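You operate a simulated robot arm through the tools that you are given. There is no shell and no other tool.

You run a simulated two-armed robot. Do the job below in one go: nothing can be reset, and whatever is moved stays where it is left.

TASK
On the top of the right table, take the cap off the water bottle, pour about 110 ml from it into the teal cup, holding that steady with the other hand, and put the water bottle back.

It is judged by the outcome, as a careful person would: the job done as asked, and still so three seconds after it is handed in. It fails if anything else is knocked over, pushed out of place, dropped, spilled or broken. Lids that push on must go on centred and level and be pressed home; caps that screw on are set level and turned clockwise until they are tight.

THE ROBOT
Two 7-joint arms with two-finger parallel grippers on one trunk, on a base that moves. Base frame: it is fixed to the floor where the robot stands at the start and does not move with it; the origin is under the middle of the robot, x ahead of it, y to its left, z up. Lengths are in mm, angles in degrees, forces in N, time in s.
The left shoulder is at the start at [-82, 119, 851], the right one opposite. With the tool pointing down near the work surface each hand reaches from about 180 to 600 mm from the robot's upright axis, wherever it stands, measured 20 degrees to its own side. Payload 3.43 kg a hand.
The tool frame of a hand sits at the grasp point between the pads (the TCP): z along the fingers, y along the line on which they close. The tips reach 30 mm beyond it. The gripper opens to 94 mm. The fingers are 28 mm wide and 10 mm thick; the gripper's body (50 by 96 mm) begins 55 mm behind the TCP.
Orientation is that of the tool frame in the base frame, as a unit quaternion [x, y, z, w]. With the fingers straight down and closing along the base's y, the tool's x points along the base's -x, its y along +y and its z along -z.

THE INTERFACE
- The arms move only by the tool jog_arm. It takes "left_deltas", "right_deltas" or both (then of equal length, played together; a hand with none holds still); each is a list of rows, each a list of 3 entries, a list of its own where there are three numbers: the shift along the tool's x, y, z in mm, then the turn, a rotation vector about the tool's x, y, z in degrees, then the opening in per cent of the stroke, from 0 (shut) to 100 (fully open). In form: [[[dx, dy, dz], [rx, ry, rz], jaw], ...]. A call has 1 to 20 rows; each row shifts and turns the commanded pose from where the row before left it, along the tool's axes as they then stand. A row lasts 0.2 s, in which the tool goes at most 50 mm and 8.6 degrees; a call with a longer step from one row to the next is refused whole, and so is a gripper value outside its range. Where a pose cannot be reached the arm comes as near as it can. A force on the tool above 40 N (or 10 N above the force at the start of the call, whichever is more), or a blocked arm, ends the call early, and 0.2 s more pass. The fingers move at their own pace (about 153 mm/s each) and stop on an object; they squeeze with about 31 N. The grip force told is the motor's: it shows also when the fingers shut on nothing. Time passes only in rows, and 0.2 s behind the last, so rows that do not move let the fingers close. It gives the time, the measured TCP pose, the force on the tool (base axes), the opening and the grip force at its end, in the units of the frame above (readings bear some noise), with the torque about the TCP (base axes, N m) and any sound that the robot's microphone picked up, and new pictures: "views" is both (left out), scene, wrist or none (wrist: the cameras of the hands that moved).
- Cameras (640 x 400 px; columns grow to the right, rows downward): "scene" is now at [22.9, -36.5, 1550.2]; the picture's right is [-0.50, -0.87, 0.00], its down [-0.70, 0.40, -0.59] and it looks along [0.51, -0.30, -0.81] (base axes); focal length 287 px, centre (320, 200). "left" rides on the left gripper at [76, -14, -102] in its tool frame; the picture's right is [0.18, 0.98, 0.00], its down [-0.75, 0.14, -0.64] and it looks along [-0.63, 0.12, 0.77] (tool axes); focal length 243 px, centre (320, 200). "right" rides on the right gripper at [76, 14, -103] in its tool frame; the picture's right is [-0.18, 0.98, 0.00], its down [-0.75, -0.14, -0.64] and it looks along [-0.63, -0.12, 0.77] (tool axes); focal length 243 px, centre (320, 200). There is no depth. A picture from a camera that has moved, and an enlarged one, comes with that camera's place and axes in the base frame and with its lens.
- move_column(by): moves the trunk up (or, below 0, down) by that many mm; the arms and the scene camera ride with it, the base frame stays. It gives what a move gives, with no picture.
- roll_base(legs): drives the robot by 1 to 6 legs, each [ahead, left, turn to the left] in mm, mm and degrees, along the robot's own axes; the way and the turn of a leg run together, so that a leg with both is an arc; at most 1500 mm and 180 degrees a leg. The arms and the cameras ride along, it lands a little off, and it stops where it bumps. It gives what a move gives, and a new picture of the scene camera.
- head_to(pan, tilt): turns the head with the scene camera to pan (to the left, within 143 degrees either way) and tilt (down, from -29 to 69), counted from straight ahead of the robot (the tilt from the chest, where the trunk bows). It gives what a move gives, and a new picture of the scene camera.
- enlarge(camera, box): a new picture of the part [left, top, right, bottom] of that camera's present view, enlarged. No time passes.
- sign_off(): hands the job in; it is judged then, once.

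Places have to be worked out from the pictures, the camera data and where the tool is seen. Open the grippers and draw the arms clear of the work before you hand the job in, unless the task says otherwise.

The tools are called after "Call:" as name(argument=value, ...) on one line, values as JSON. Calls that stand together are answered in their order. jog_arm: Moves the arms, as the interface text tells. Its arguments: {"type":"object","properties":{"left_deltas":{"type":"array","items":{"type":"array"}},"right_deltas":{"type":"array","items":{"type":"array"}},"views":{"type":"string","enum":["both","scene","wrist","none"]}},"required":[]} The other tools are called the same way: move_column (by) moves the trunk up or down; roll_base (legs) drives the base; head_to (pan, tilt) turns the head that bears the scene camera; enlarge (camera, box) takes an enlarged picture of a part of a camera's view; sign_off () hands the job in.

At the start:

```text
t: 0.0
left_tool_pos: [297.7, -7.3, 1127.1]
left_ee_rot: [0.0, 1.0, 0.001, 0.001]
left_force: [-0.5, 0.3, 0.2]
left_moment: [0.03, 0.01, 0.02]
left_width: 94.0
left_gripper_force: 0.0
right_tool_pos: [250.0, -262.6, 1167.2]
right_ee_rot: [0.0, 1.0, 0.0, 0.0]
right_force: [-0.7, -0.2, -0.2]
right_moment: [0.01, -0.02, -0.01]
right_width: 94.0
right_gripper_force: 0.1
trunk travel left (down, up): [-275.0, 60.0]
robot x, y, heading: [-3.6, 1.0, -0.1]
head pan, tilt (commanded): [-30.1, 53.8]
```

scene: 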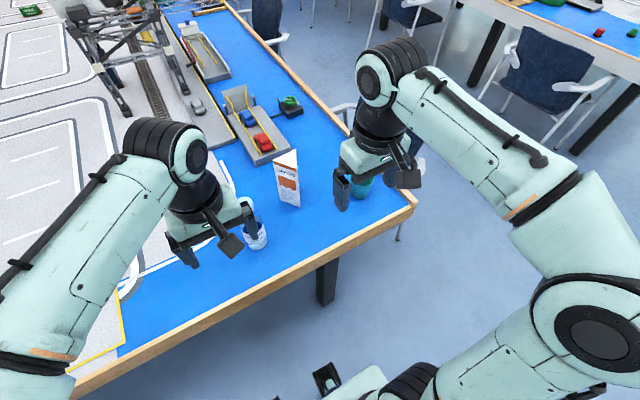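
right: 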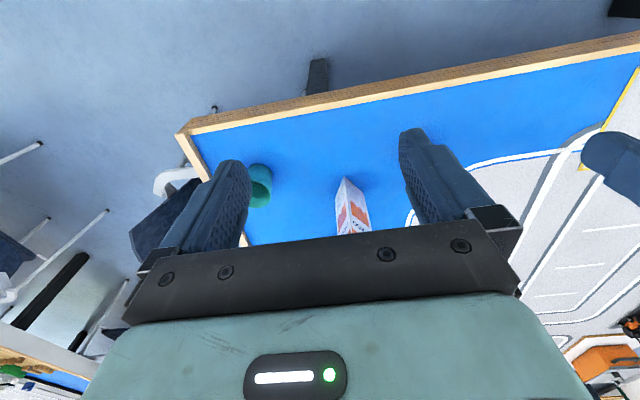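
left: 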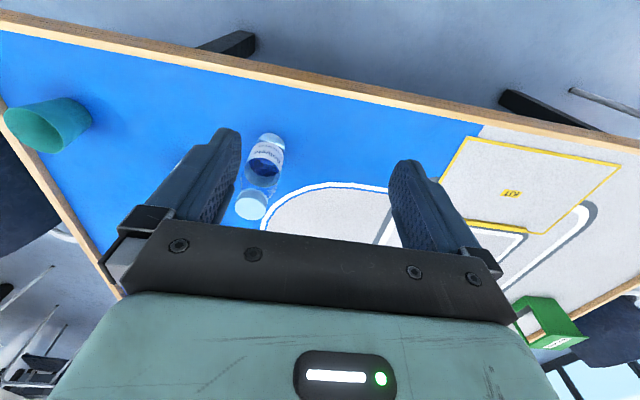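

I'll start by enlarging what each camera sees of the bottle, the carton and the cup, so I can fix their places and the table height.

Call:
enlarge(camera="left", box=[200, 100, 340, 240])

Call:
enlarge(camera="scene", box=[200, 130, 440, 280])

Call:
enlarge(camera="right", box=[180, 130, 420, 250])

```text
2.86 times, centred on (270, 170) of left
camera zoom: at [221.3, -21.9, 1229.2], right [-0.18, 0.98, 0.0], down [0.75, 0.14, 0.64], along [0.63, 0.12, -0.77], focal length 693 px, centre (463, 286)
```

zoom: 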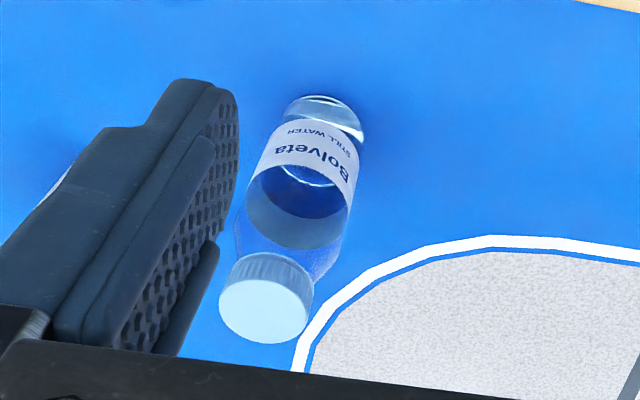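

```text
2.67 times, centred on (320, 205) of scene
camera zoom: at [22.9, -36.5, 1550.2], right [-0.5, -0.87, 0.0], down [-0.7, 0.4, -0.59], along [0.51, -0.3, -0.81], focal length 766 px, centre (320, 187)
```

zoom: 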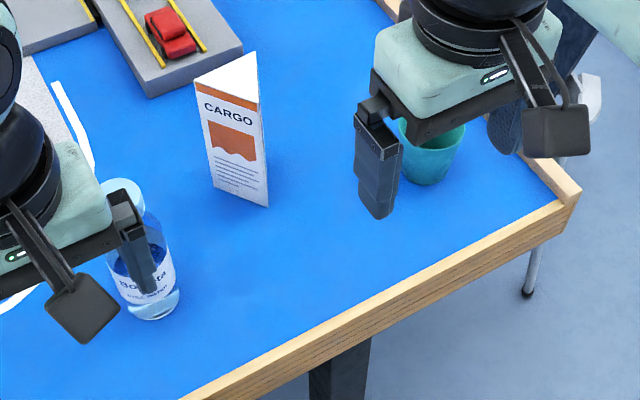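

```text
2.67 times, centred on (300, 190) of right
camera zoom: at [173.5, -249.9, 1270.0], right [0.18, 0.98, 0.0], down [0.75, -0.14, 0.64], along [0.63, -0.12, -0.77], focal length 647 px, centre (373, 227)
```

zoom: 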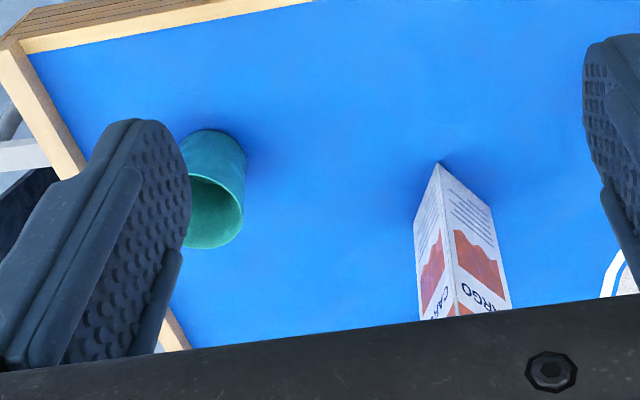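

The near table edge runs at about x = 335. Very roughly, the bottle is at (465, -76), the folded card at (557, -225) and the cup at (495, -475). I'll drive sideways to the right so both items sit evenly in front of the two arms, which also gives me a second viewpoint for depth.

Call:
roll_base(legs=[[0, -270, 0]])

Call:
head_to(pan=0, tilt=45)

```text
t: 3.0
left_tool_pos: [296.2, -277.1, 1127.7]
left_ee_rot: [0.003, 1.0, 0.0, 0.001]
left_force: [-0.4, -0.1, 0.6]
left_moment: [-0.01, 0.0, 0.0]
left_width: 94.3
left_gripper_force: 0.2
right_tool_pos: [247.0, -533.4, 1166.1]
right_ee_rot: [0.002, 1.0, 0.0, 0.0]
right_force: [0.6, -0.1, -0.6]
right_moment: [0.01, -0.03, 0.0]
right_width: 93.8
right_gripper_force: 0.0
trunk travel left (down, up): [-275.0, 60.0]
robot x, y, heading: [-1.8, -268.8, -0.3]
head pan, tilt (commanded): [-30.1, 53.8]
camera scene: at [22.1, -304.7, 1550.2], right [-0.5, -0.86, 0.0], down [-0.7, 0.41, -0.59], along [0.51, -0.3, -0.81], focal length 287 px, centre (320, 200)
```

scene: 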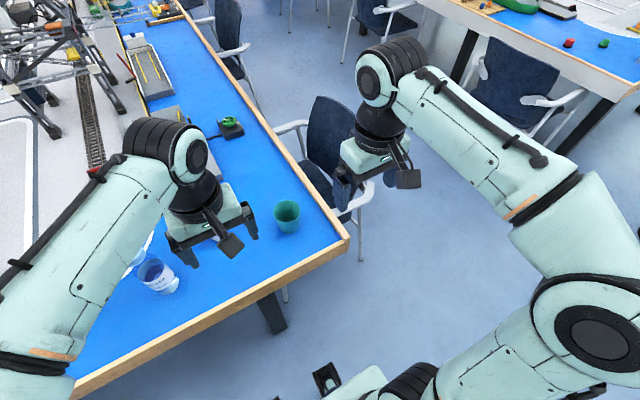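

```text
t: 3.9
left_tool_pos: [295.9, -277.6, 1126.8]
left_ee_rot: [0.002, 1.0, 0.0, 0.0]
left_force: [-0.2, -0.7, 0.4]
left_moment: [0.02, -0.01, 0.01]
left_width: 93.8
left_gripper_force: 0.0
right_tool_pos: [247.6, -532.3, 1165.7]
right_ee_rot: [0.003, 1.0, -0.001, -0.001]
right_force: [-0.2, 0.6, 0.3]
right_moment: [-0.02, 0.01, -0.01]
right_width: 94.2
right_gripper_force: 0.0
trunk travel left (down, up): [-275.0, 60.0]
robot x, y, heading: [-0.8, -270.1, -0.3]
head pan, tilt (commanded): [0.0, 45.0]
camera scene: at [40.2, -268.0, 1562.1], right [-0.01, -1.0, 0.0], down [-0.71, 0.0, -0.71], along [0.71, 0.0, -0.71], focal length 287 px, centre (320, 200)
```

scene: 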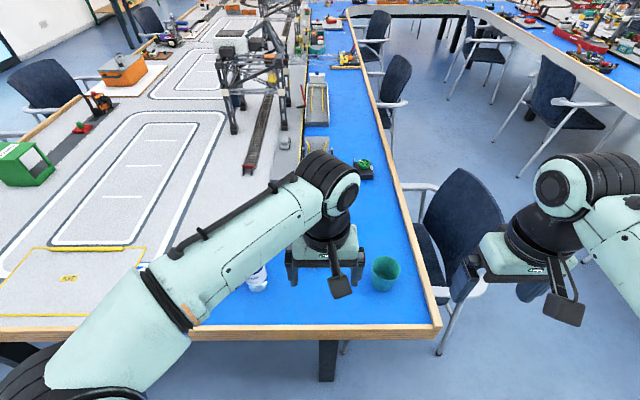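

The table corner triangulates to a top height of about 800 mm. I'll enlarge the new views to firm up the cup and bottle positions.

Call:
enlarge(camera="scene", box=[230, 220, 450, 340])

Call:
enlarge(camera="left", box=[0, 0, 640, 400])

Call:
enlarge(camera="right", box=[0, 0, 640, 400])

```text
2.91 times, centred on (340, 280) of scene
camera zoom: at [40.2, -268.0, 1562.1], right [-0.01, -1.0, 0.0], down [-0.71, 0.0, -0.71], along [0.71, 0.0, -0.71], focal length 836 px, centre (262, -33)
```

zoom: 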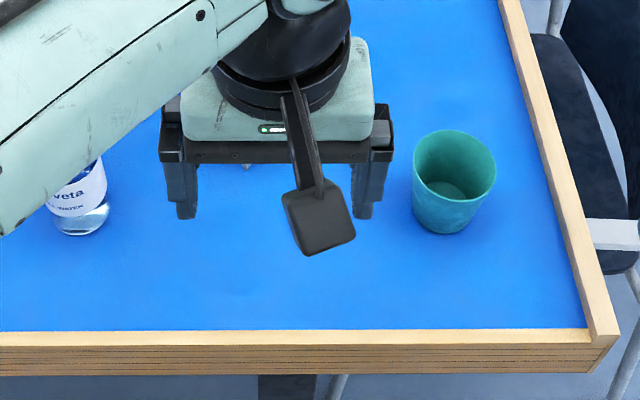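

```text
1.00 times, centred on (320, 200) of left (not enlarged: the box is as wide or as high as the picture)
camera zoom: at [220.6, -290.8, 1229.3], right [-0.18, 0.98, 0.0], down [0.75, 0.14, 0.64], along [0.63, 0.12, -0.77], focal length 243 px, centre (320, 200)
```

zoom: 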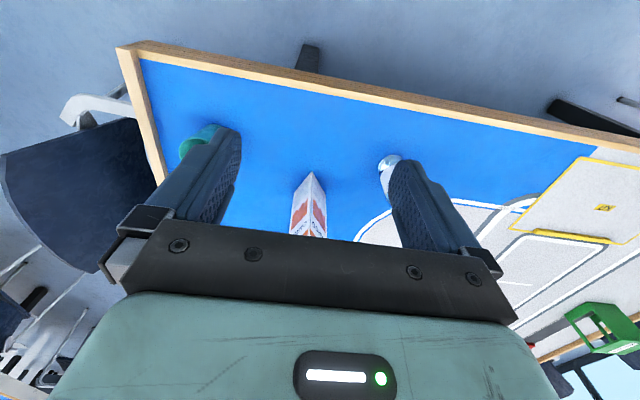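

```text
1.00 times, centred on (320, 200) of right (not enlarged: the box is as wide or as high as the picture)
camera zoom: at [171.8, -518.7, 1269.9], right [0.19, 0.98, 0.0], down [0.75, -0.14, 0.64], along [0.63, -0.12, -0.77], focal length 243 px, centre (320, 200)
```

zoom: 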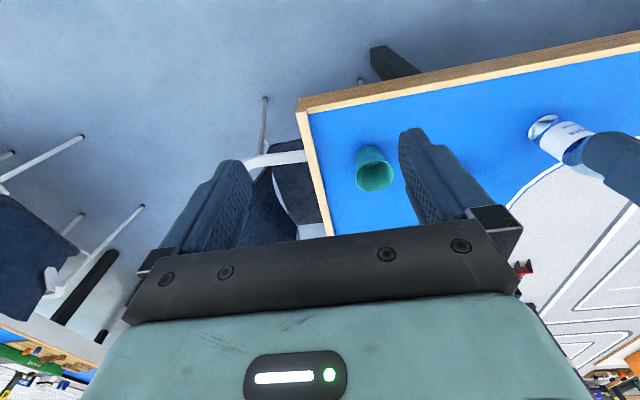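

The estimates still disagree on table height (740–800), so I need views with more parallax. I'll move the left hand off to the left above the bottle side and the right hand closer to the cup, both still well above the table.

Call:
jog_arm(left_deltas=[[[0, 40, 12], [0, 0, 0], 100], [[0, 40, 12], [0, 0, 0], 100], [[0, 40, 12], [0, 0, 0], 100], [[0, 40, 12], [0, 0, 0], 100], [[0, 40, 12], [0, 0, 0], 100], [[0, 0, 0], [0, 0, 0], 100]], right_deltas=[[[-15, 2, 25], [0, 0, 0], 100], [[-15, 2, 25], [0, 0, 0], 100], [[-15, 2, 25], [0, 0, 0], 100], [[-15, 2, 25], [0, 0, 0], 100], [[-15, 2, 25], [0, 0, 0], 100], [[0, 0, 0], [0, 0, 0], 100]], views="both")

```text
t: 5.3
left_tool_pos: [299.2, -77.9, 1064.6]
left_ee_rot: [0.003, 1.0, -0.001, 0.0]
left_force: [-0.4, 0.2, 0.0]
left_moment: [0.02, -0.02, 0.0]
left_width: 94.0
left_gripper_force: 0.1
right_tool_pos: [321.7, -522.3, 1041.6]
right_ee_rot: [0.003, 1.0, 0.0, 0.0]
right_force: [0.5, -0.4, 0.1]
right_moment: [0.0, 0.01, 0.03]
right_width: 93.9
right_gripper_force: 0.1
trunk travel left (down, up): [-275.0, 60.0]
robot x, y, heading: [-1.2, -269.7, -0.1]
head pan, tilt (commanded): [0.0, 45.0]
camera scene: at [39.8, -268.3, 1562.1], right [0.0, -1.0, 0.0], down [-0.71, 0.0, -0.71], along [0.71, 0.0, -0.71], focal length 287 px, centre (320, 200)
camera right: at [246.0, -509.0, 1144.8], right [0.19, 0.98, 0.0], down [0.75, -0.14, 0.64], along [0.63, -0.12, -0.77], focal length 243 px, centre (320, 200)
camera left: at [221.9, -91.4, 1166.8], right [-0.18, 0.98, 0.0], down [0.75, 0.14, 0.64], along [0.63, 0.12, -0.77], focal length 243 px, centre (320, 200)
```

scene: 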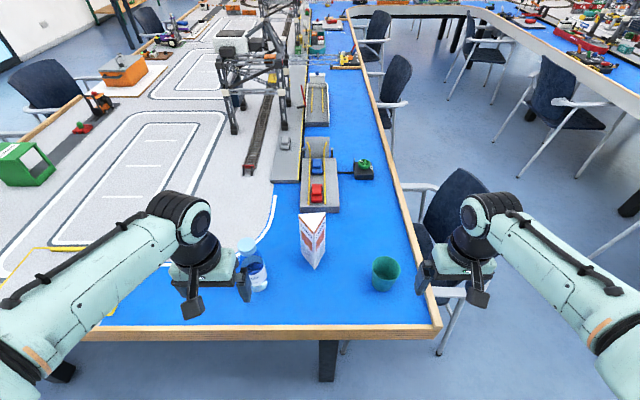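
right: 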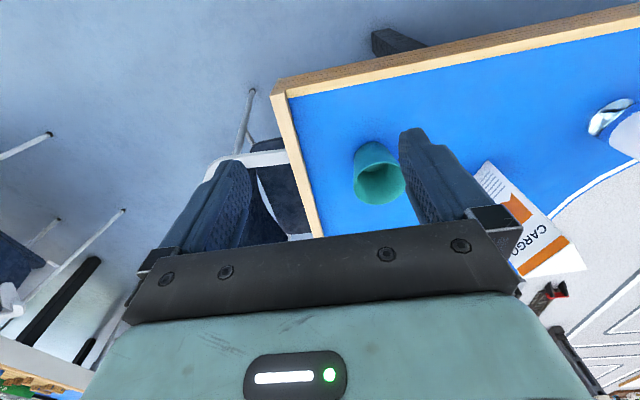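
left: 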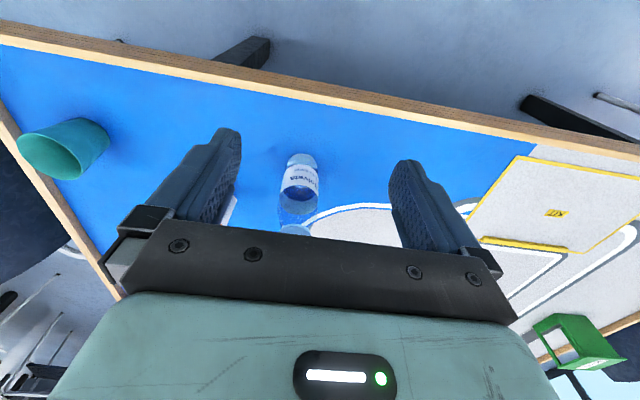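

Triangulating the cup between the left, right and scene cameras puts the table near z = 755. I'll enlarge to get the bottle and cup outlines precisely.

Call:
enlarge(camera="left", box=[240, 130, 370, 240])

Call:
enlarge(camera="scene", box=[220, 200, 420, 325])

Call:
enlarge(camera="right", box=[320, 110, 440, 220])

Call:
enlarge(camera="left", box=[0, 90, 140, 200])

```text
3.64 times, centred on (305, 185) of left
camera zoom: at [221.9, -91.4, 1166.8], right [-0.18, 0.98, 0.0], down [0.75, 0.14, 0.64], along [0.63, 0.12, -0.77], focal length 882 px, centre (374, 254)
```

zoom: 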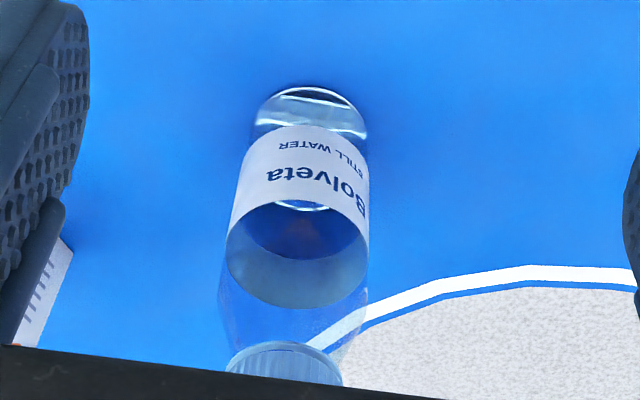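

```text
3.20 times, centred on (320, 262) of scene
camera zoom: at [39.8, -268.3, 1562.1], right [0.0, -1.0, 0.0], down [-0.71, 0.0, -0.71], along [0.71, 0.0, -0.71], focal length 920 px, centre (320, 0)
```

zoom: 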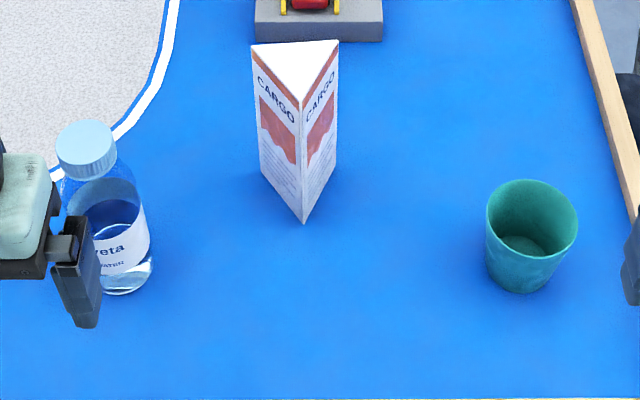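

```text
3.64 times, centred on (380, 165) of right
camera zoom: at [246.0, -509.0, 1144.8], right [0.19, 0.98, 0.0], down [0.75, -0.14, 0.64], along [0.63, -0.12, -0.77], focal length 882 px, centre (102, 327)
```

zoom: 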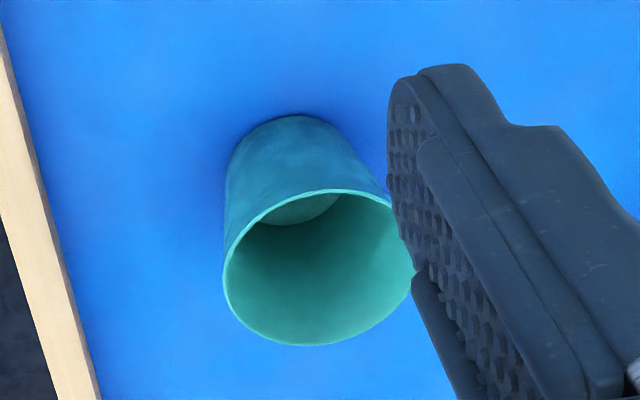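

```text
3.64 times, centred on (70, 145) of left
camera zoom: at [221.9, -91.4, 1166.8], right [-0.18, 0.98, 0.0], down [0.75, 0.14, 0.64], along [0.63, 0.12, -0.77], focal length 882 px, centre (1229, 400)
```

zoom: 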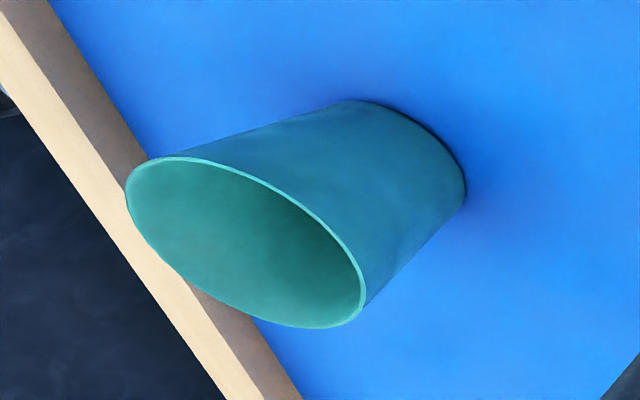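

Triangulation now agrees. The bottle axis is at (480, -80) with its cap top at z ≈ 959 and cap diameter about 47. The cup axis is at (476, -460) with its rim at z ≈ 845 and about 80 wide. The table top is at about 763, and the folded card's front edge is at (528, -251). I'll shift the base back left by 110 mm so both arms can reach the bottle and the right arm can still reach the cup.

Call:
roll_base(legs=[[0, 110, 0]])

```text
t: 6.9
left_tool_pos: [299.3, 32.2, 1064.5]
left_ee_rot: [0.001, 1.0, 0.0, -0.001]
left_force: [0.3, -0.7, 0.0]
left_moment: [-0.02, 0.01, -0.04]
left_width: 93.7
left_gripper_force: 0.0
right_tool_pos: [322.7, -412.5, 1042.0]
right_ee_rot: [0.002, 1.0, -0.001, 0.0]
right_force: [-0.1, 0.4, 0.5]
right_moment: [-0.04, 0.01, -0.02]
right_width: 94.0
right_gripper_force: 0.1
trunk travel left (down, up): [-275.0, 60.0]
robot x, y, heading: [-2.8, -158.6, -0.2]
head pan, tilt (commanded): [0.0, 45.0]
camera scene: at [40.7, -157.4, 1562.1], right [0.0, -1.0, 0.0], down [-0.71, 0.0, -0.71], along [0.71, 0.0, -0.71], focal length 287 px, centre (320, 200)
```

scene: 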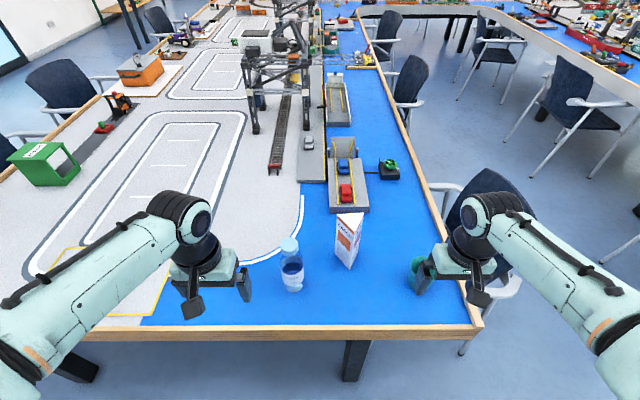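

The bottle now stands clear in view. I'll move the left hand forward a little and pitch it so the fingers point forward and slightly down, to test that the wrist can reach that pose.

Call:
jog_arm(left_deltas=[[[-30, 10, 0], [0, 0, 0], 100], [[-30, 10, 0], [0, 0, 0], 100], [[0, 0, 0], [0, -8.5, 0], 100], [[0, 0, 0], [0, -8.5, 0], 100], [[0, 0, 0], [0, -8.5, 0], 100], [[0, 0, 0], [0, -8.5, 0], 100], [[0, 0, 0], [0, -8.5, 0], 100], [[0, 0, 0], [0, -8.5, 0], 100], [[0, 0, 0], [0, -8.5, 0], 100], [[0, 0, 0], [0, -8.5, 0], 100], [[0, 0, 0], [0, 0, 0], 100]], views="both")

Call:
enlarge(camera="scene", box=[240, 200, 400, 320])

```text
t: 9.3
left_tool_pos: [359.6, 53.4, 1066.4]
left_ee_rot: [0.002, 0.829, -0.002, 0.559]
left_force: [0.7, -0.6, -0.8]
left_moment: [0.0, 0.0, 0.0]
left_width: 93.9
left_gripper_force: 0.0
left hand out of reach, approached as far as the arm can: row 9
right_tool_pos: [322.7, -414.0, 1041.6]
right_ee_rot: [0.003, 1.0, 0.0, 0.0]
right_force: [0.4, -0.5, 0.5]
right_moment: [-0.02, 0.0, -0.06]
right_width: 93.9
right_gripper_force: 0.1
trunk travel left (down, up): [-275.0, 60.0]
robot x, y, heading: [3.1, -157.8, -0.2]
head pan, tilt (commanded): [0.0, 45.0]
camera scene: at [40.9, -159.5, 1562.1], right [0.0, -1.0, 0.0], down [-0.71, 0.0, -0.71], along [0.71, 0.0, -0.71], focal length 287 px, centre (320, 200)
camera left: at [235.7, 40.4, 1032.7], right [-0.06, 0.98, -0.17], down [-0.31, 0.14, 0.94], along [0.95, 0.11, 0.3], focal length 243 px, centre (320, 200)
```

scene: 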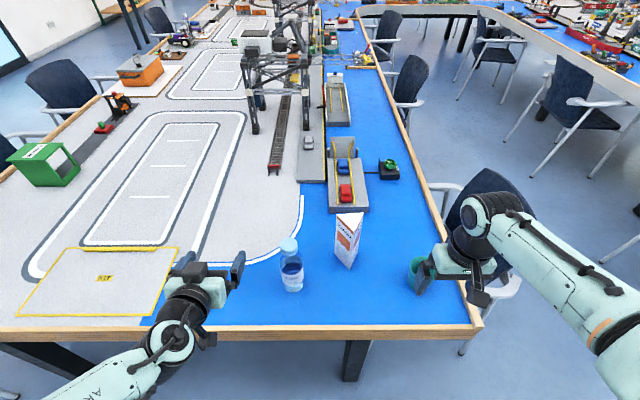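
left: 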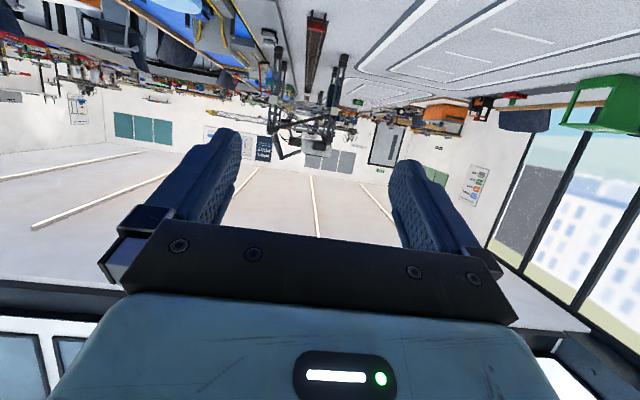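

```text
3.33 times, centred on (320, 260) of scene
camera zoom: at [40.9, -159.5, 1562.1], right [0.0, -1.0, 0.0], down [-0.71, 0.0, -0.71], along [0.71, 0.0, -0.71], focal length 958 px, centre (320, 0)
```

zoom: 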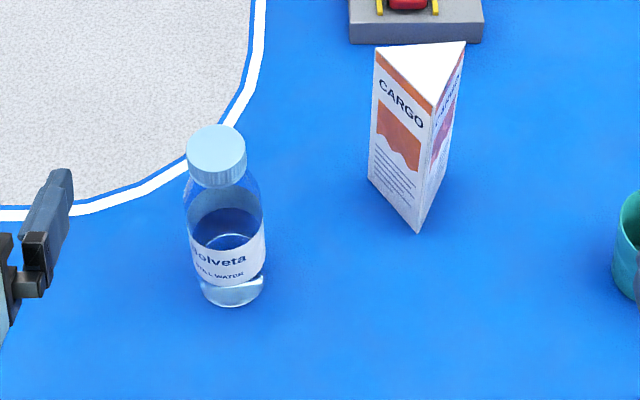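

The pitched pose works, with the fingers about 22° below horizontal, and the refined bottle axis stays at (481, -80). I'll bring the left hand down to a pre-grasp point in front of the bottle, about 70 mm short of it.

Call:
jog_arm(left_deltas=[[[27.5, -22.2, 14.8], [0, 0, 0], 100], [[27.5, -22.2, 14.8], [0, 0, 0], 100], [[27.5, -22.2, 14.8], [0, 0, 0], 100], [[27.5, -22.2, 14.8], [0, 0, 0], 100], [[27.5, -22.2, 14.8], [0, 0, 0], 100], [[27.5, -22.2, 14.8], [0, 0, 0], 100], [[0, 0, 0], [0, 0, 0], 100]], views="both")

```text
t: 10.9
left_tool_pos: [376.6, -75.8, 880.6]
left_ee_rot: [0.001, 0.829, -0.001, 0.559]
left_force: [-1.3, 0.1, -0.1]
left_moment: [0.01, 0.0, 0.0]
left_width: 93.9
left_gripper_force: 0.0
right_tool_pos: [322.8, -413.3, 1042.0]
right_ee_rot: [0.003, 1.0, -0.001, 0.0]
right_force: [-0.4, 0.3, 0.0]
right_moment: [0.04, 0.0, 0.0]
right_width: 94.0
right_gripper_force: 0.1
trunk travel left (down, up): [-275.0, 60.0]
robot x, y, heading: [1.0, -156.7, -0.5]
head pan, tilt (commanded): [0.0, 45.0]
camera scene: at [40.1, -157.5, 1562.1], right [0.0, -1.0, 0.0], down [-0.71, 0.0, -0.71], along [0.71, 0.0, -0.71], focal length 287 px, centre (320, 200)
camera left: at [254.0, -89.7, 846.9], right [-0.07, 0.98, -0.17], down [-0.31, 0.14, 0.94], along [0.95, 0.11, 0.3], focal length 243 px, centre (320, 200)
```

scene: 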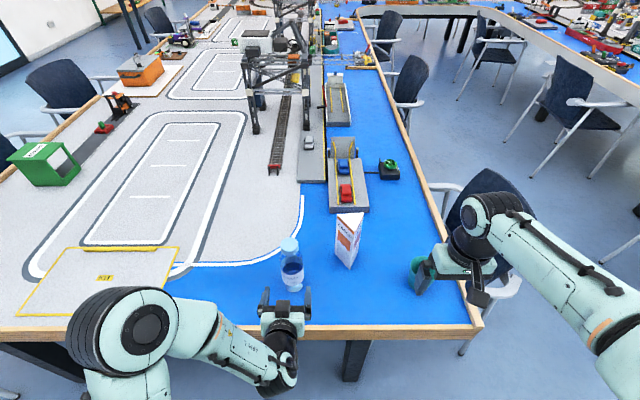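
left: 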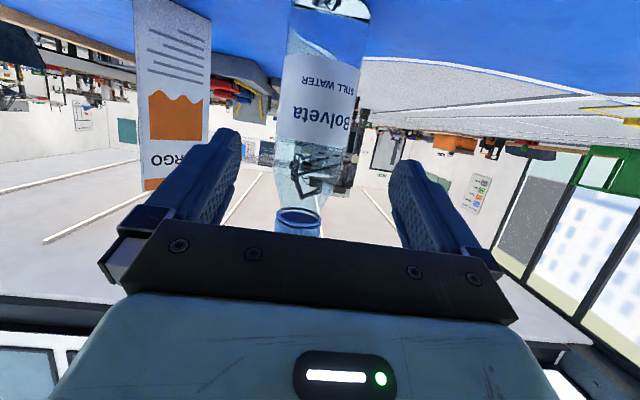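

The left wrist camera now sees the bottle from the side, upside down. I'll enlarge it to find the water level, the shoulder and the neck.

Call:
enlarge(camera="left", box=[225, 0, 425, 240])

Call:
enlarge(camera="scene", box=[230, 220, 350, 340])

```text
1.67 times, centred on (325, 120) of left
camera zoom: at [254.0, -89.7, 846.9], right [-0.07, 0.98, -0.17], down [-0.31, 0.14, 0.94], along [0.95, 0.11, 0.3], focal length 404 px, centre (312, 333)
```

zoom: 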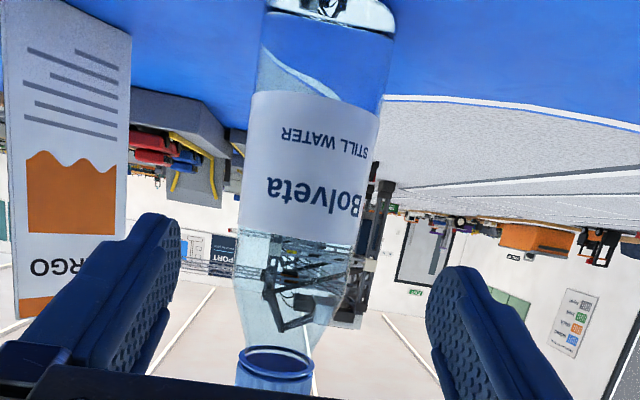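

```text
3.33 times, centred on (290, 280) of scene
camera zoom: at [40.1, -157.5, 1562.1], right [0.0, -1.0, 0.0], down [-0.71, 0.0, -0.71], along [0.71, 0.0, -0.71], focal length 958 px, centre (420, -67)
```

zoom: 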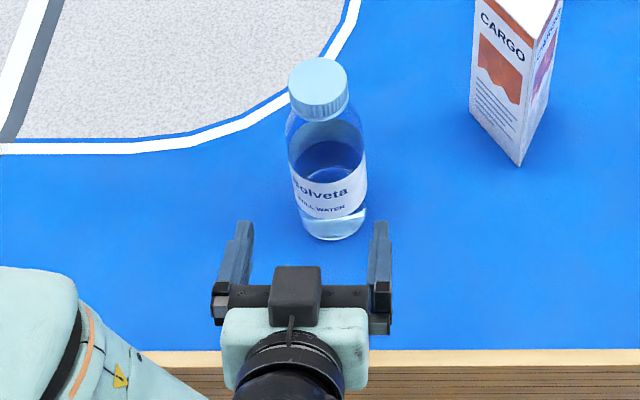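

The water surface shows at about z = 825, roughly 60 mm deep in a 58 mm bore, so the bottle holds about 160 ml. The label spans z 804–865 and the neck ring is near 928. Before touching the bottle, I'll check that the right hand can reach straight down above the cap, at a safe height over the card.

Call:
jog_arm(right_deltas=[[[-19.8, 41.6, -2.5], [0, 0, 0], 100], [[-19.8, 41.6, -2.5], [0, 0, 0], 100], [[-19.8, 41.6, -2.5], [0, 0, 0], 100], [[-19.8, 41.6, -2.5], [0, 0, 0], 100], [[-19.8, 41.6, -2.5], [0, 0, 0], 100], [[-19.8, 41.6, -2.5], [0, 0, 0], 100], [[-19.8, 41.6, -2.5], [0, 0, 0], 100], [[-19.8, 41.6, -2.5], [0, 0, 0], 100], [[0, 0, 0], [0, 0, 0], 100]], views="both")

```text
t: 12.9
left_tool_pos: [378.4, -75.9, 880.0]
left_ee_rot: [0.002, 0.829, -0.002, 0.559]
left_force: [0.3, -0.5, 0.2]
left_moment: [-0.02, 0.01, 0.0]
left_width: 94.0
left_gripper_force: 0.0
right_tool_pos: [450.9, -102.8, 1050.4]
right_ee_rot: [0.003, 1.0, -0.001, 0.001]
right_force: [-0.3, 0.7, 0.8]
right_moment: [0.02, 0.01, -0.01]
right_width: 94.2
right_gripper_force: 0.1
right hand out of reach, approached as far as the arm can: row 8
trunk travel left (down, up): [-275.0, 60.0]
robot x, y, heading: [0.9, -155.1, -0.3]
head pan, tilt (commanded): [0.0, 45.0]
camera scene: at [41.3, -157.1, 1562.1], right [0.0, -1.0, 0.0], down [-0.71, 0.0, -0.71], along [0.71, 0.0, -0.71], focal length 287 px, centre (320, 200)
camera right: at [375.0, -87.7, 1154.1], right [0.19, 0.98, 0.0], down [0.75, -0.14, 0.64], along [0.63, -0.12, -0.77], focal length 243 px, centre (320, 200)
```

scene: 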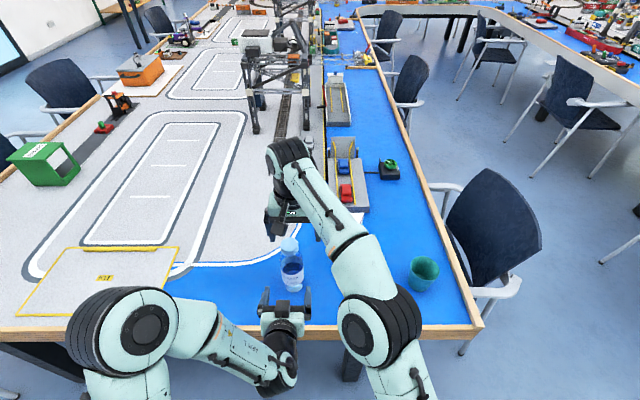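
right: 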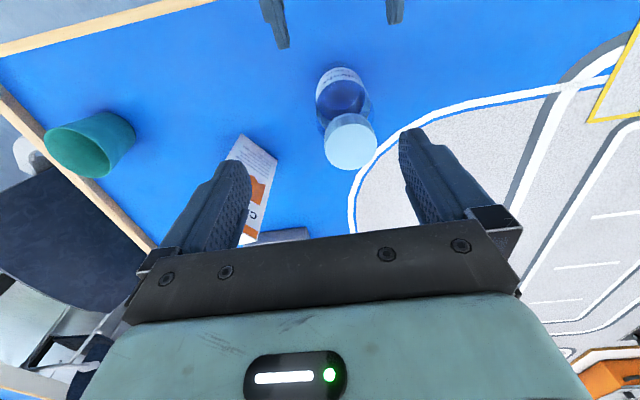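

The right hand stops about 30 mm short at this height. Raising the trunk by its remaining 60 mm should give it the reach over the cap.

Call:
move_column(by=60)

```text
t: 13.9
left_tool_pos: [396.5, -79.3, 950.8]
left_ee_rot: [0.002, 0.821, -0.001, 0.571]
left_force: [-0.2, 0.0, -0.7]
left_moment: [0.0, -0.04, 0.02]
left_width: 93.9
left_gripper_force: 0.1
right_tool_pos: [448.8, -104.4, 1112.2]
right_ee_rot: [0.002, 1.0, 0.0, -0.001]
right_force: [-0.1, 1.0, -0.4]
right_moment: [-0.03, 0.0, 0.0]
right_width: 94.0
right_gripper_force: 0.1
trunk travel left (down, up): [-335.0, 0.0]
robot x, y, heading: [0.2, -157.0, -0.2]
head pan, tilt (commanded): [0.0, 45.0]
```

The trunk is up. I'll lower the left hand back to grasp height just in front of the bottle, and bring the right hand down to about 1012 and over the cap to check alignment.

Call:
jog_arm(left_deltas=[[[32, 0, 4.8], [0, 0, 0], 100], [[32, 0, 4.8], [0, 0, 0], 100], [[32, 0, 4.8], [0, 0, 0], 100], [[0, 0, 0], [0, 0, 0], 100], [[0, 0, 0], [0, 0, 0], 100], [[0, 0, 0], [0, 0, 0], 100]], right_deltas=[[[0, 0, 0], [0, 0, 0], 100], [[0, 0, 33], [0, 0, 0], 100], [[0, 0, 33], [0, 0, 0], 100], [[0, 0, 34], [0, 0, 0], 100], [[-32, 24, 0], [0, 0, 0], 100], [[0, 0, 0], [0, 0, 0], 100]], views="both")

```text
t: 15.3
left_tool_pos: [379.4, -79.8, 854.7]
left_ee_rot: [0.001, 0.82, 0.0, 0.572]
left_force: [0.3, 0.2, 0.5]
left_moment: [-0.01, 0.01, 0.0]
left_width: 94.1
left_gripper_force: 0.1
right_tool_pos: [484.9, -80.5, 1012.9]
right_ee_rot: [0.002, 1.0, 0.0, 0.0]
right_force: [-0.2, 0.5, 0.6]
right_moment: [-0.01, -0.02, 0.02]
right_width: 93.7
right_gripper_force: 0.0
trunk travel left (down, up): [-335.0, 0.0]
robot x, y, heading: [-4.5, -160.8, -0.2]
head pan, tilt (commanded): [0.0, 45.0]
camera scene: at [39.2, -158.4, 1625.3], right [0.0, -1.0, 0.0], down [-0.71, 0.0, -0.71], along [0.71, 0.0, -0.71], focal length 287 px, centre (320, 200)
camera right: at [408.0, -66.2, 1115.6], right [0.19, 0.98, 0.0], down [0.75, -0.14, 0.64], along [0.63, -0.12, -0.77], focal length 243 px, centre (320, 200)
camera left: at [257.8, -93.6, 817.9], right [-0.06, 0.98, -0.17], down [-0.34, 0.14, 0.93], along [0.94, 0.11, 0.33], focal length 243 px, centre (320, 200)
```

scene: 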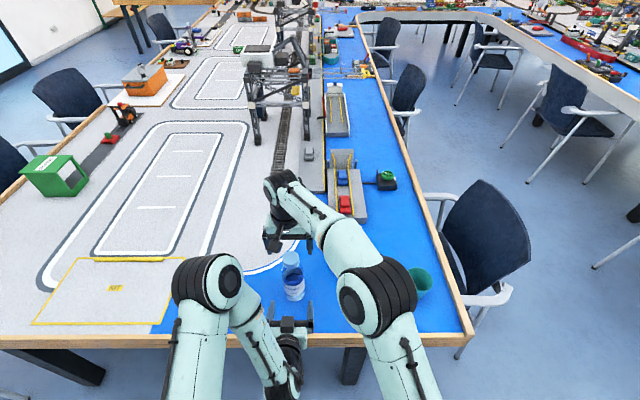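
right: 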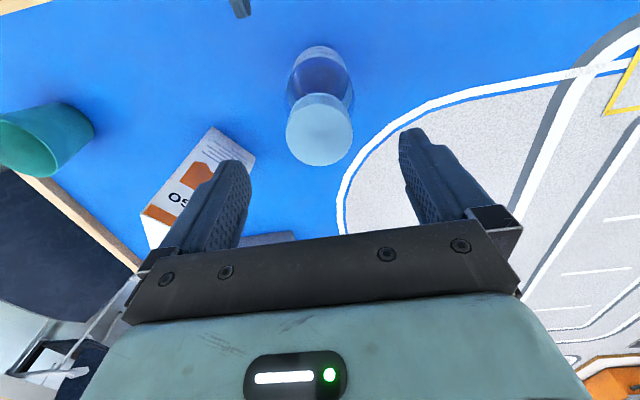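
left: 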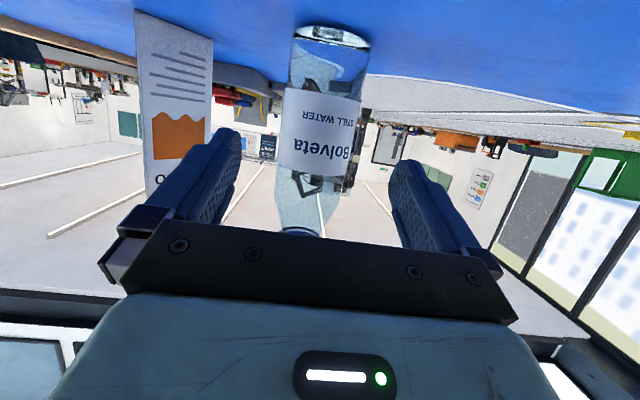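

Both hands are where I want them, and the bottle base confirms the table at z ≈ 762. I'll slide the left hand's open fingers around the bottle body without closing yet.

Call:
jog_arm(left_deltas=[[[-7.4, 0.3, 23.9], [0, 0, 0], 100], [[-7.4, 0.3, 23.9], [0, 0, 0], 100], [[-7.4, 0.3, 23.9], [0, 0, 0], 100], [[-7.4, 0.3, 23.9], [0, 0, 0], 100], [[0, 0, 0], [0, 0, 0], 100]], views="both")

Call:
enlarge(camera="right", box=[240, 0, 400, 200])

Call:
enlarge(camera="scene", box=[240, 220, 350, 340])

```text
t: 16.5
left_tool_pos: [480.7, -78.5, 850.7]
left_ee_rot: [0.002, 0.821, -0.001, 0.571]
left_force: [-0.8, 0.0, 0.6]
left_moment: [-0.04, -0.01, 0.01]
left_width: 93.9
left_gripper_force: 0.1
right_tool_pos: [484.6, -80.7, 1012.8]
right_ee_rot: [0.003, 1.0, 0.0, 0.0]
right_force: [0.2, 0.1, -0.1]
right_moment: [-0.02, 0.02, 0.03]
right_width: 94.1
right_gripper_force: 0.0
trunk travel left (down, up): [-335.0, 0.0]
robot x, y, heading: [-1.8, -157.8, -0.3]
head pan, tilt (commanded): [0.0, 45.0]
camera scene: at [39.7, -157.3, 1625.3], right [0.0, -1.0, 0.0], down [-0.71, 0.0, -0.71], along [0.71, 0.0, -0.71], focal length 287 px, centre (320, 200)
camera left: at [356.4, -91.4, 813.4], right [-0.06, 0.98, -0.17], down [-0.34, 0.14, 0.93], along [0.94, 0.12, 0.33], focal length 243 px, centre (320, 200)
```

scene: 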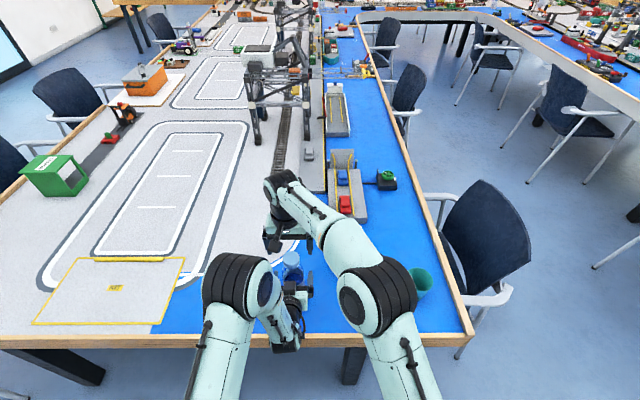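
left: 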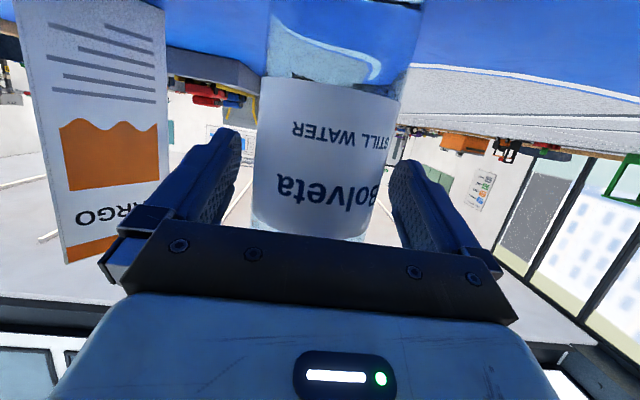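

```text
2.00 times, centred on (320, 100) of right
camera zoom: at [408.1, -65.4, 1115.7], right [0.19, 0.98, 0.0], down [0.75, -0.14, 0.64], along [0.63, -0.12, -0.77], focal length 485 px, centre (320, 400)
```

zoom: 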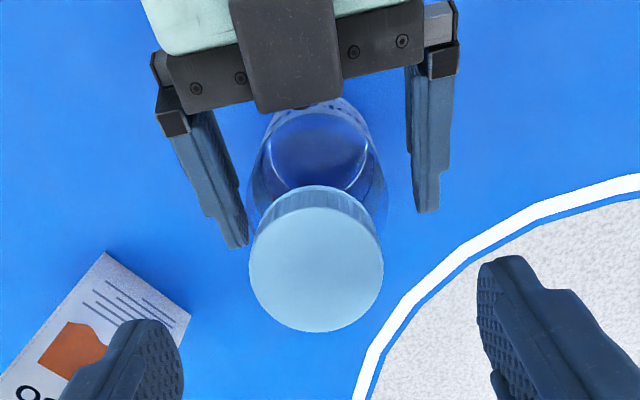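

```text
3.33 times, centred on (295, 280) of scene
camera zoom: at [39.7, -157.3, 1625.3], right [0.0, -1.0, 0.0], down [-0.71, 0.0, -0.71], along [0.71, 0.0, -0.71], focal length 958 px, centre (403, -67)
```

zoom: 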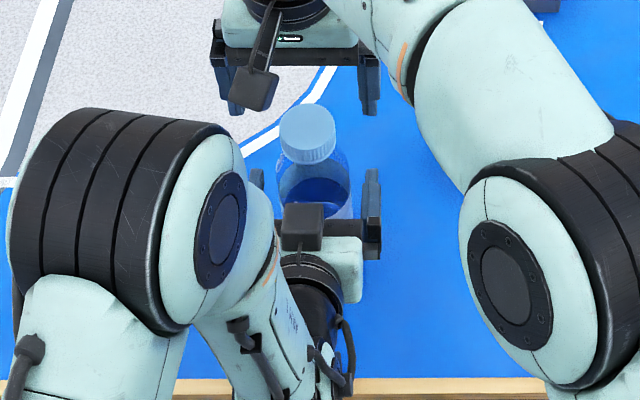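

The fingers straddle the bottle, and the cap centre checks out at (480, -80). I'll close the left gripper on the bottle body.

Call:
jog_arm(left_deltas=[[[0, 0, 0], [0, 0, 0], 60], [[0, 0, 0], [0, 0, 0], 30], [[0, 0, 0], [0, 0, 0], 0], [[0, 0, 0], [0, 0, 0], 0], [[0, 0, 0], [0, 0, 0], 0]], views="wrist")

Call:
enlarge(camera="right", box=[240, 0, 400, 200])

```text
t: 17.7
left_tool_pos: [479.3, -79.6, 850.4]
left_ee_rot: [0.001, 0.821, -0.001, 0.571]
left_force: [-0.1, -1.7, 2.0]
left_moment: [-0.05, -0.05, 0.01]
left_width: 66.1
left_gripper_force: 31.5
right_tool_pos: [484.6, -80.0, 1011.3]
right_ee_rot: [0.003, 1.0, 0.001, -0.001]
right_force: [1.0, -0.9, -0.4]
right_moment: [0.0, 0.04, 0.02]
right_width: 93.8
right_gripper_force: 0.0
trunk travel left (down, up): [-335.0, 0.0]
robot x, y, heading: [-3.6, -156.3, -0.2]
head pan, tilt (commanded): [0.0, 45.0]
camera left: at [356.3, -91.9, 813.5], right [-0.06, 0.98, -0.17], down [-0.34, 0.14, 0.93], along [0.94, 0.12, 0.33], focal length 243 px, centre (320, 200)
```

left: 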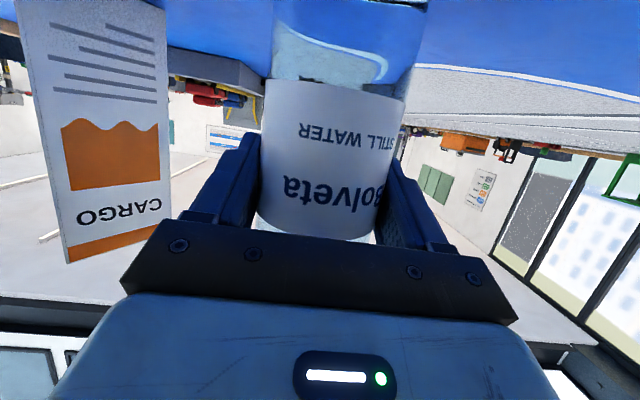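

```text
2.00 times, centred on (320, 100) of right
camera zoom: at [408.2, -65.8, 1115.7], right [0.19, 0.98, 0.0], down [0.75, -0.14, 0.64], along [0.63, -0.12, -0.77], focal length 485 px, centre (320, 400)
```

zoom: 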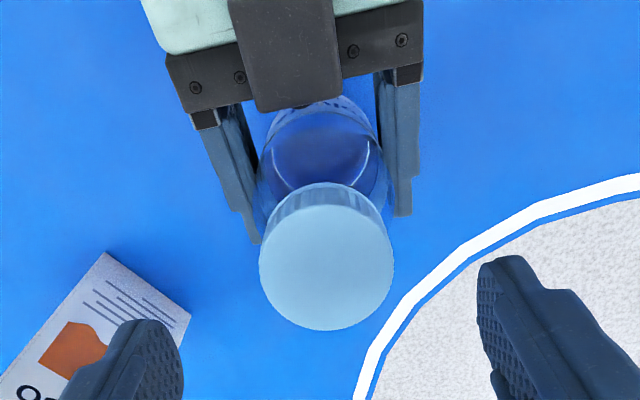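

The bottle is gripped at 66 mm wide and 31.5 N, and the cap centre is now at about (479, -77), from z 940 to 959. I'll centre the right hand over it, turn it clockwise 60° in advance so there's room to unscrew, and lower it around the cap with the jaws partly open.

Call:
jog_arm(right_deltas=[[[5.5, 2.5, 0], [0, 0, 0], 72], [[0, 0, 0], [0, 0, 8.5], 72], [[0, 0, 0], [0, 0, 8.5], 72], [[0, 0, 0], [0, 0, 8.5], 72], [[0, 0, 0], [0, 0, 8.5], 72], [[0, 0, 0], [0, 0, 8.5], 72], [[0, 0, 0], [0, 0, 8.5], 72], [[0, 0, 0], [0, 0, 8.5], 72], [[0, 0, 0], [0, 0, 0], 72]], views="both")

Call:
enlarge(camera="scene", box=[240, 180, 360, 320])

```text
t: 19.7
left_tool_pos: [478.5, -77.6, 850.9]
left_ee_rot: [0.001, 0.821, 0.0, 0.571]
left_force: [0.6, -0.4, 2.4]
left_moment: [-0.06, -0.02, -0.01]
left_width: 66.0
left_gripper_force: 30.6
right_tool_pos: [477.6, -76.2, 1011.8]
right_ee_rot: [0.5, 0.866, -0.001, 0.001]
right_force: [-0.1, 0.3, -0.7]
right_moment: [0.0, -0.01, -0.02]
right_width: 67.7
right_gripper_force: 0.0
trunk travel left (down, up): [-335.0, 0.0]
robot x, y, heading: [2.4, -158.6, -0.5]
head pan, tilt (commanded): [0.0, 45.0]
camera scene: at [39.7, -157.9, 1625.3], right [0.0, -1.0, 0.0], down [-0.71, 0.0, -0.71], along [0.71, 0.0, -0.71], focal length 287 px, centre (320, 200)
camera right: at [451.5, -4.3, 1115.3], right [0.94, 0.33, 0.0], down [0.26, -0.72, 0.64], along [0.21, -0.61, -0.77], focal length 243 px, centre (320, 200)
```

scene: 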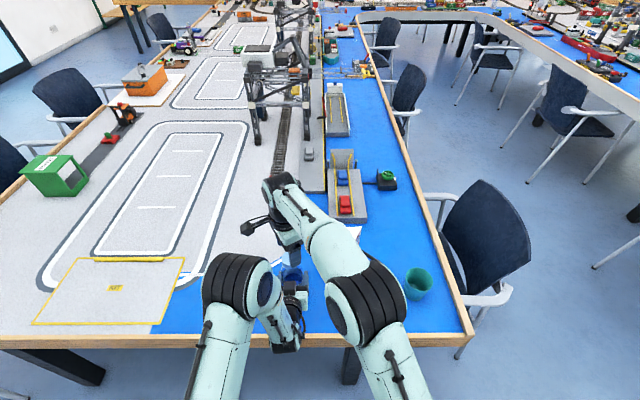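
right: 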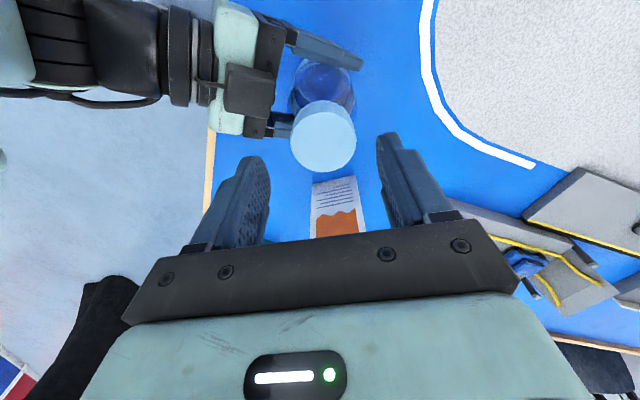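

```text
2.86 times, centred on (300, 250) of scene
camera zoom: at [39.7, -157.9, 1625.3], right [0.0, -1.0, 0.0], down [-0.71, 0.0, -0.71], along [0.71, 0.0, -0.71], focal length 821 px, centre (377, 57)
```

zoom: 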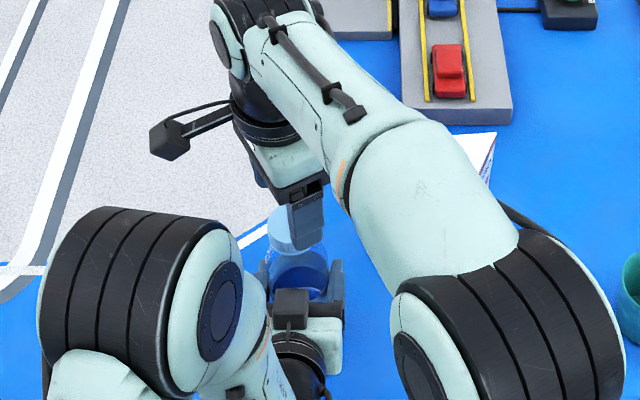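

The hand is centred over the cap to within a couple of mm. I'll lower it 50 mm so the tips reach just below the cap's edge.

Call:
jog_arm(right_deltas=[[[0, 0, 13], [0, 0, 0], 72], [[0, 0, 13], [0, 0, 0], 72], [[0, 0, 12], [0, 0, 0], 72], [[0, 0, 11], [0, 0, 0], 72], [[0, 0, 0], [0, 0, 0], 72]], views="wrist")

Call:
enlarge(camera="right", box=[200, 40, 440, 220])

```text
t: 20.9
left_tool_pos: [478.3, -78.1, 850.9]
left_ee_rot: [0.001, 0.821, -0.001, 0.572]
left_force: [0.3, -1.1, 2.4]
left_moment: [-0.08, 0.02, -0.02]
left_width: 65.9
left_gripper_force: 30.9
right_tool_pos: [477.8, -76.2, 963.3]
right_ee_rot: [0.498, 0.867, 0.0, 0.0]
right_force: [-0.4, 0.4, -0.2]
right_moment: [0.03, 0.02, -0.02]
right_width: 67.6
right_gripper_force: 0.2
trunk travel left (down, up): [-335.0, 0.0]
robot x, y, heading: [-2.0, -160.3, -0.1]
head pan, tilt (commanded): [0.0, 45.0]
camera right: at [451.5, -4.1, 1066.8], right [0.94, 0.34, 0.0], down [0.26, -0.72, 0.64], along [0.22, -0.6, -0.77], focal length 243 px, centre (320, 200)
```

right: 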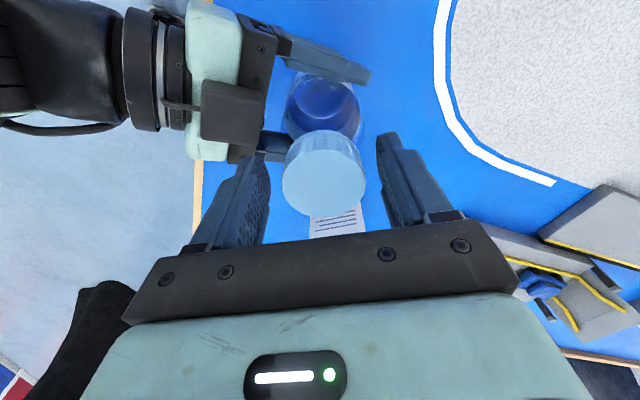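

```text
2.22 times, centred on (320, 130) of right
camera zoom: at [451.5, -4.1, 1066.8], right [0.94, 0.34, 0.0], down [0.26, -0.72, 0.64], along [0.22, -0.6, -0.77], focal length 539 px, centre (320, 356)
```

zoom: 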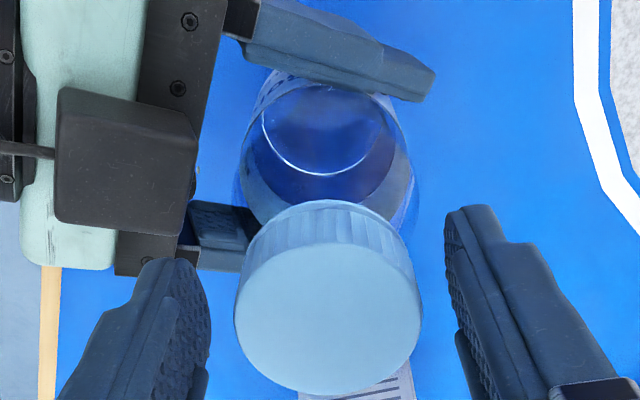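

The cap sits centred between the fingers, with the tips at about z 933. I'll close the right gripper on the cap.

Call:
jog_arm(right_deltas=[[[0, 0, 0], [0, 0, 0], 55], [[0, 0, 0], [0, 0, 0], 40], [[0, 0, 0], [0, 0, 0], 0], [[0, 0, 0], [0, 0, 0], 0], [[0, 0, 0], [0, 0, 0], 0]], views="wrist")

```text
t: 22.1
left_tool_pos: [477.2, -79.3, 850.4]
left_ee_rot: [0.002, 0.821, -0.001, 0.571]
left_force: [-13.0, -4.2, 3.8]
left_moment: [0.36, -0.78, -0.04]
left_width: 66.0
left_gripper_force: 30.9
right_tool_pos: [478.5, -76.3, 962.8]
right_ee_rot: [0.498, 0.867, 0.001, 0.0]
right_force: [10.8, 2.6, -2.1]
right_moment: [0.15, -0.22, 0.04]
right_width: 43.9
right_gripper_force: 31.0
trunk travel left (down, up): [-335.0, 0.0]
robot x, y, heading: [-1.5, -156.5, -0.4]
head pan, tilt (commanded): [0.0, 45.0]
camera right: at [451.6, -4.0, 1067.3], right [0.94, 0.34, 0.0], down [0.26, -0.72, 0.64], along [0.22, -0.6, -0.77], focal length 243 px, centre (320, 200)
```

right: 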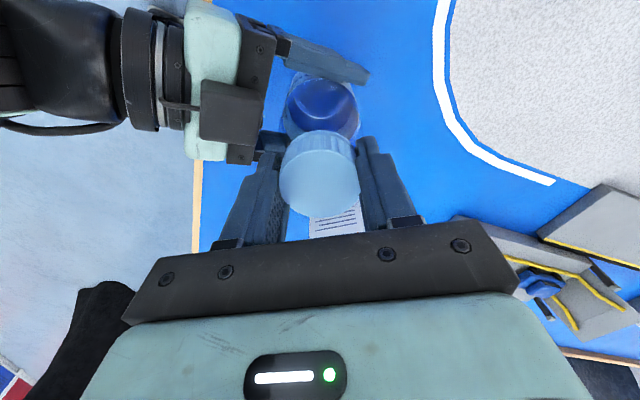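

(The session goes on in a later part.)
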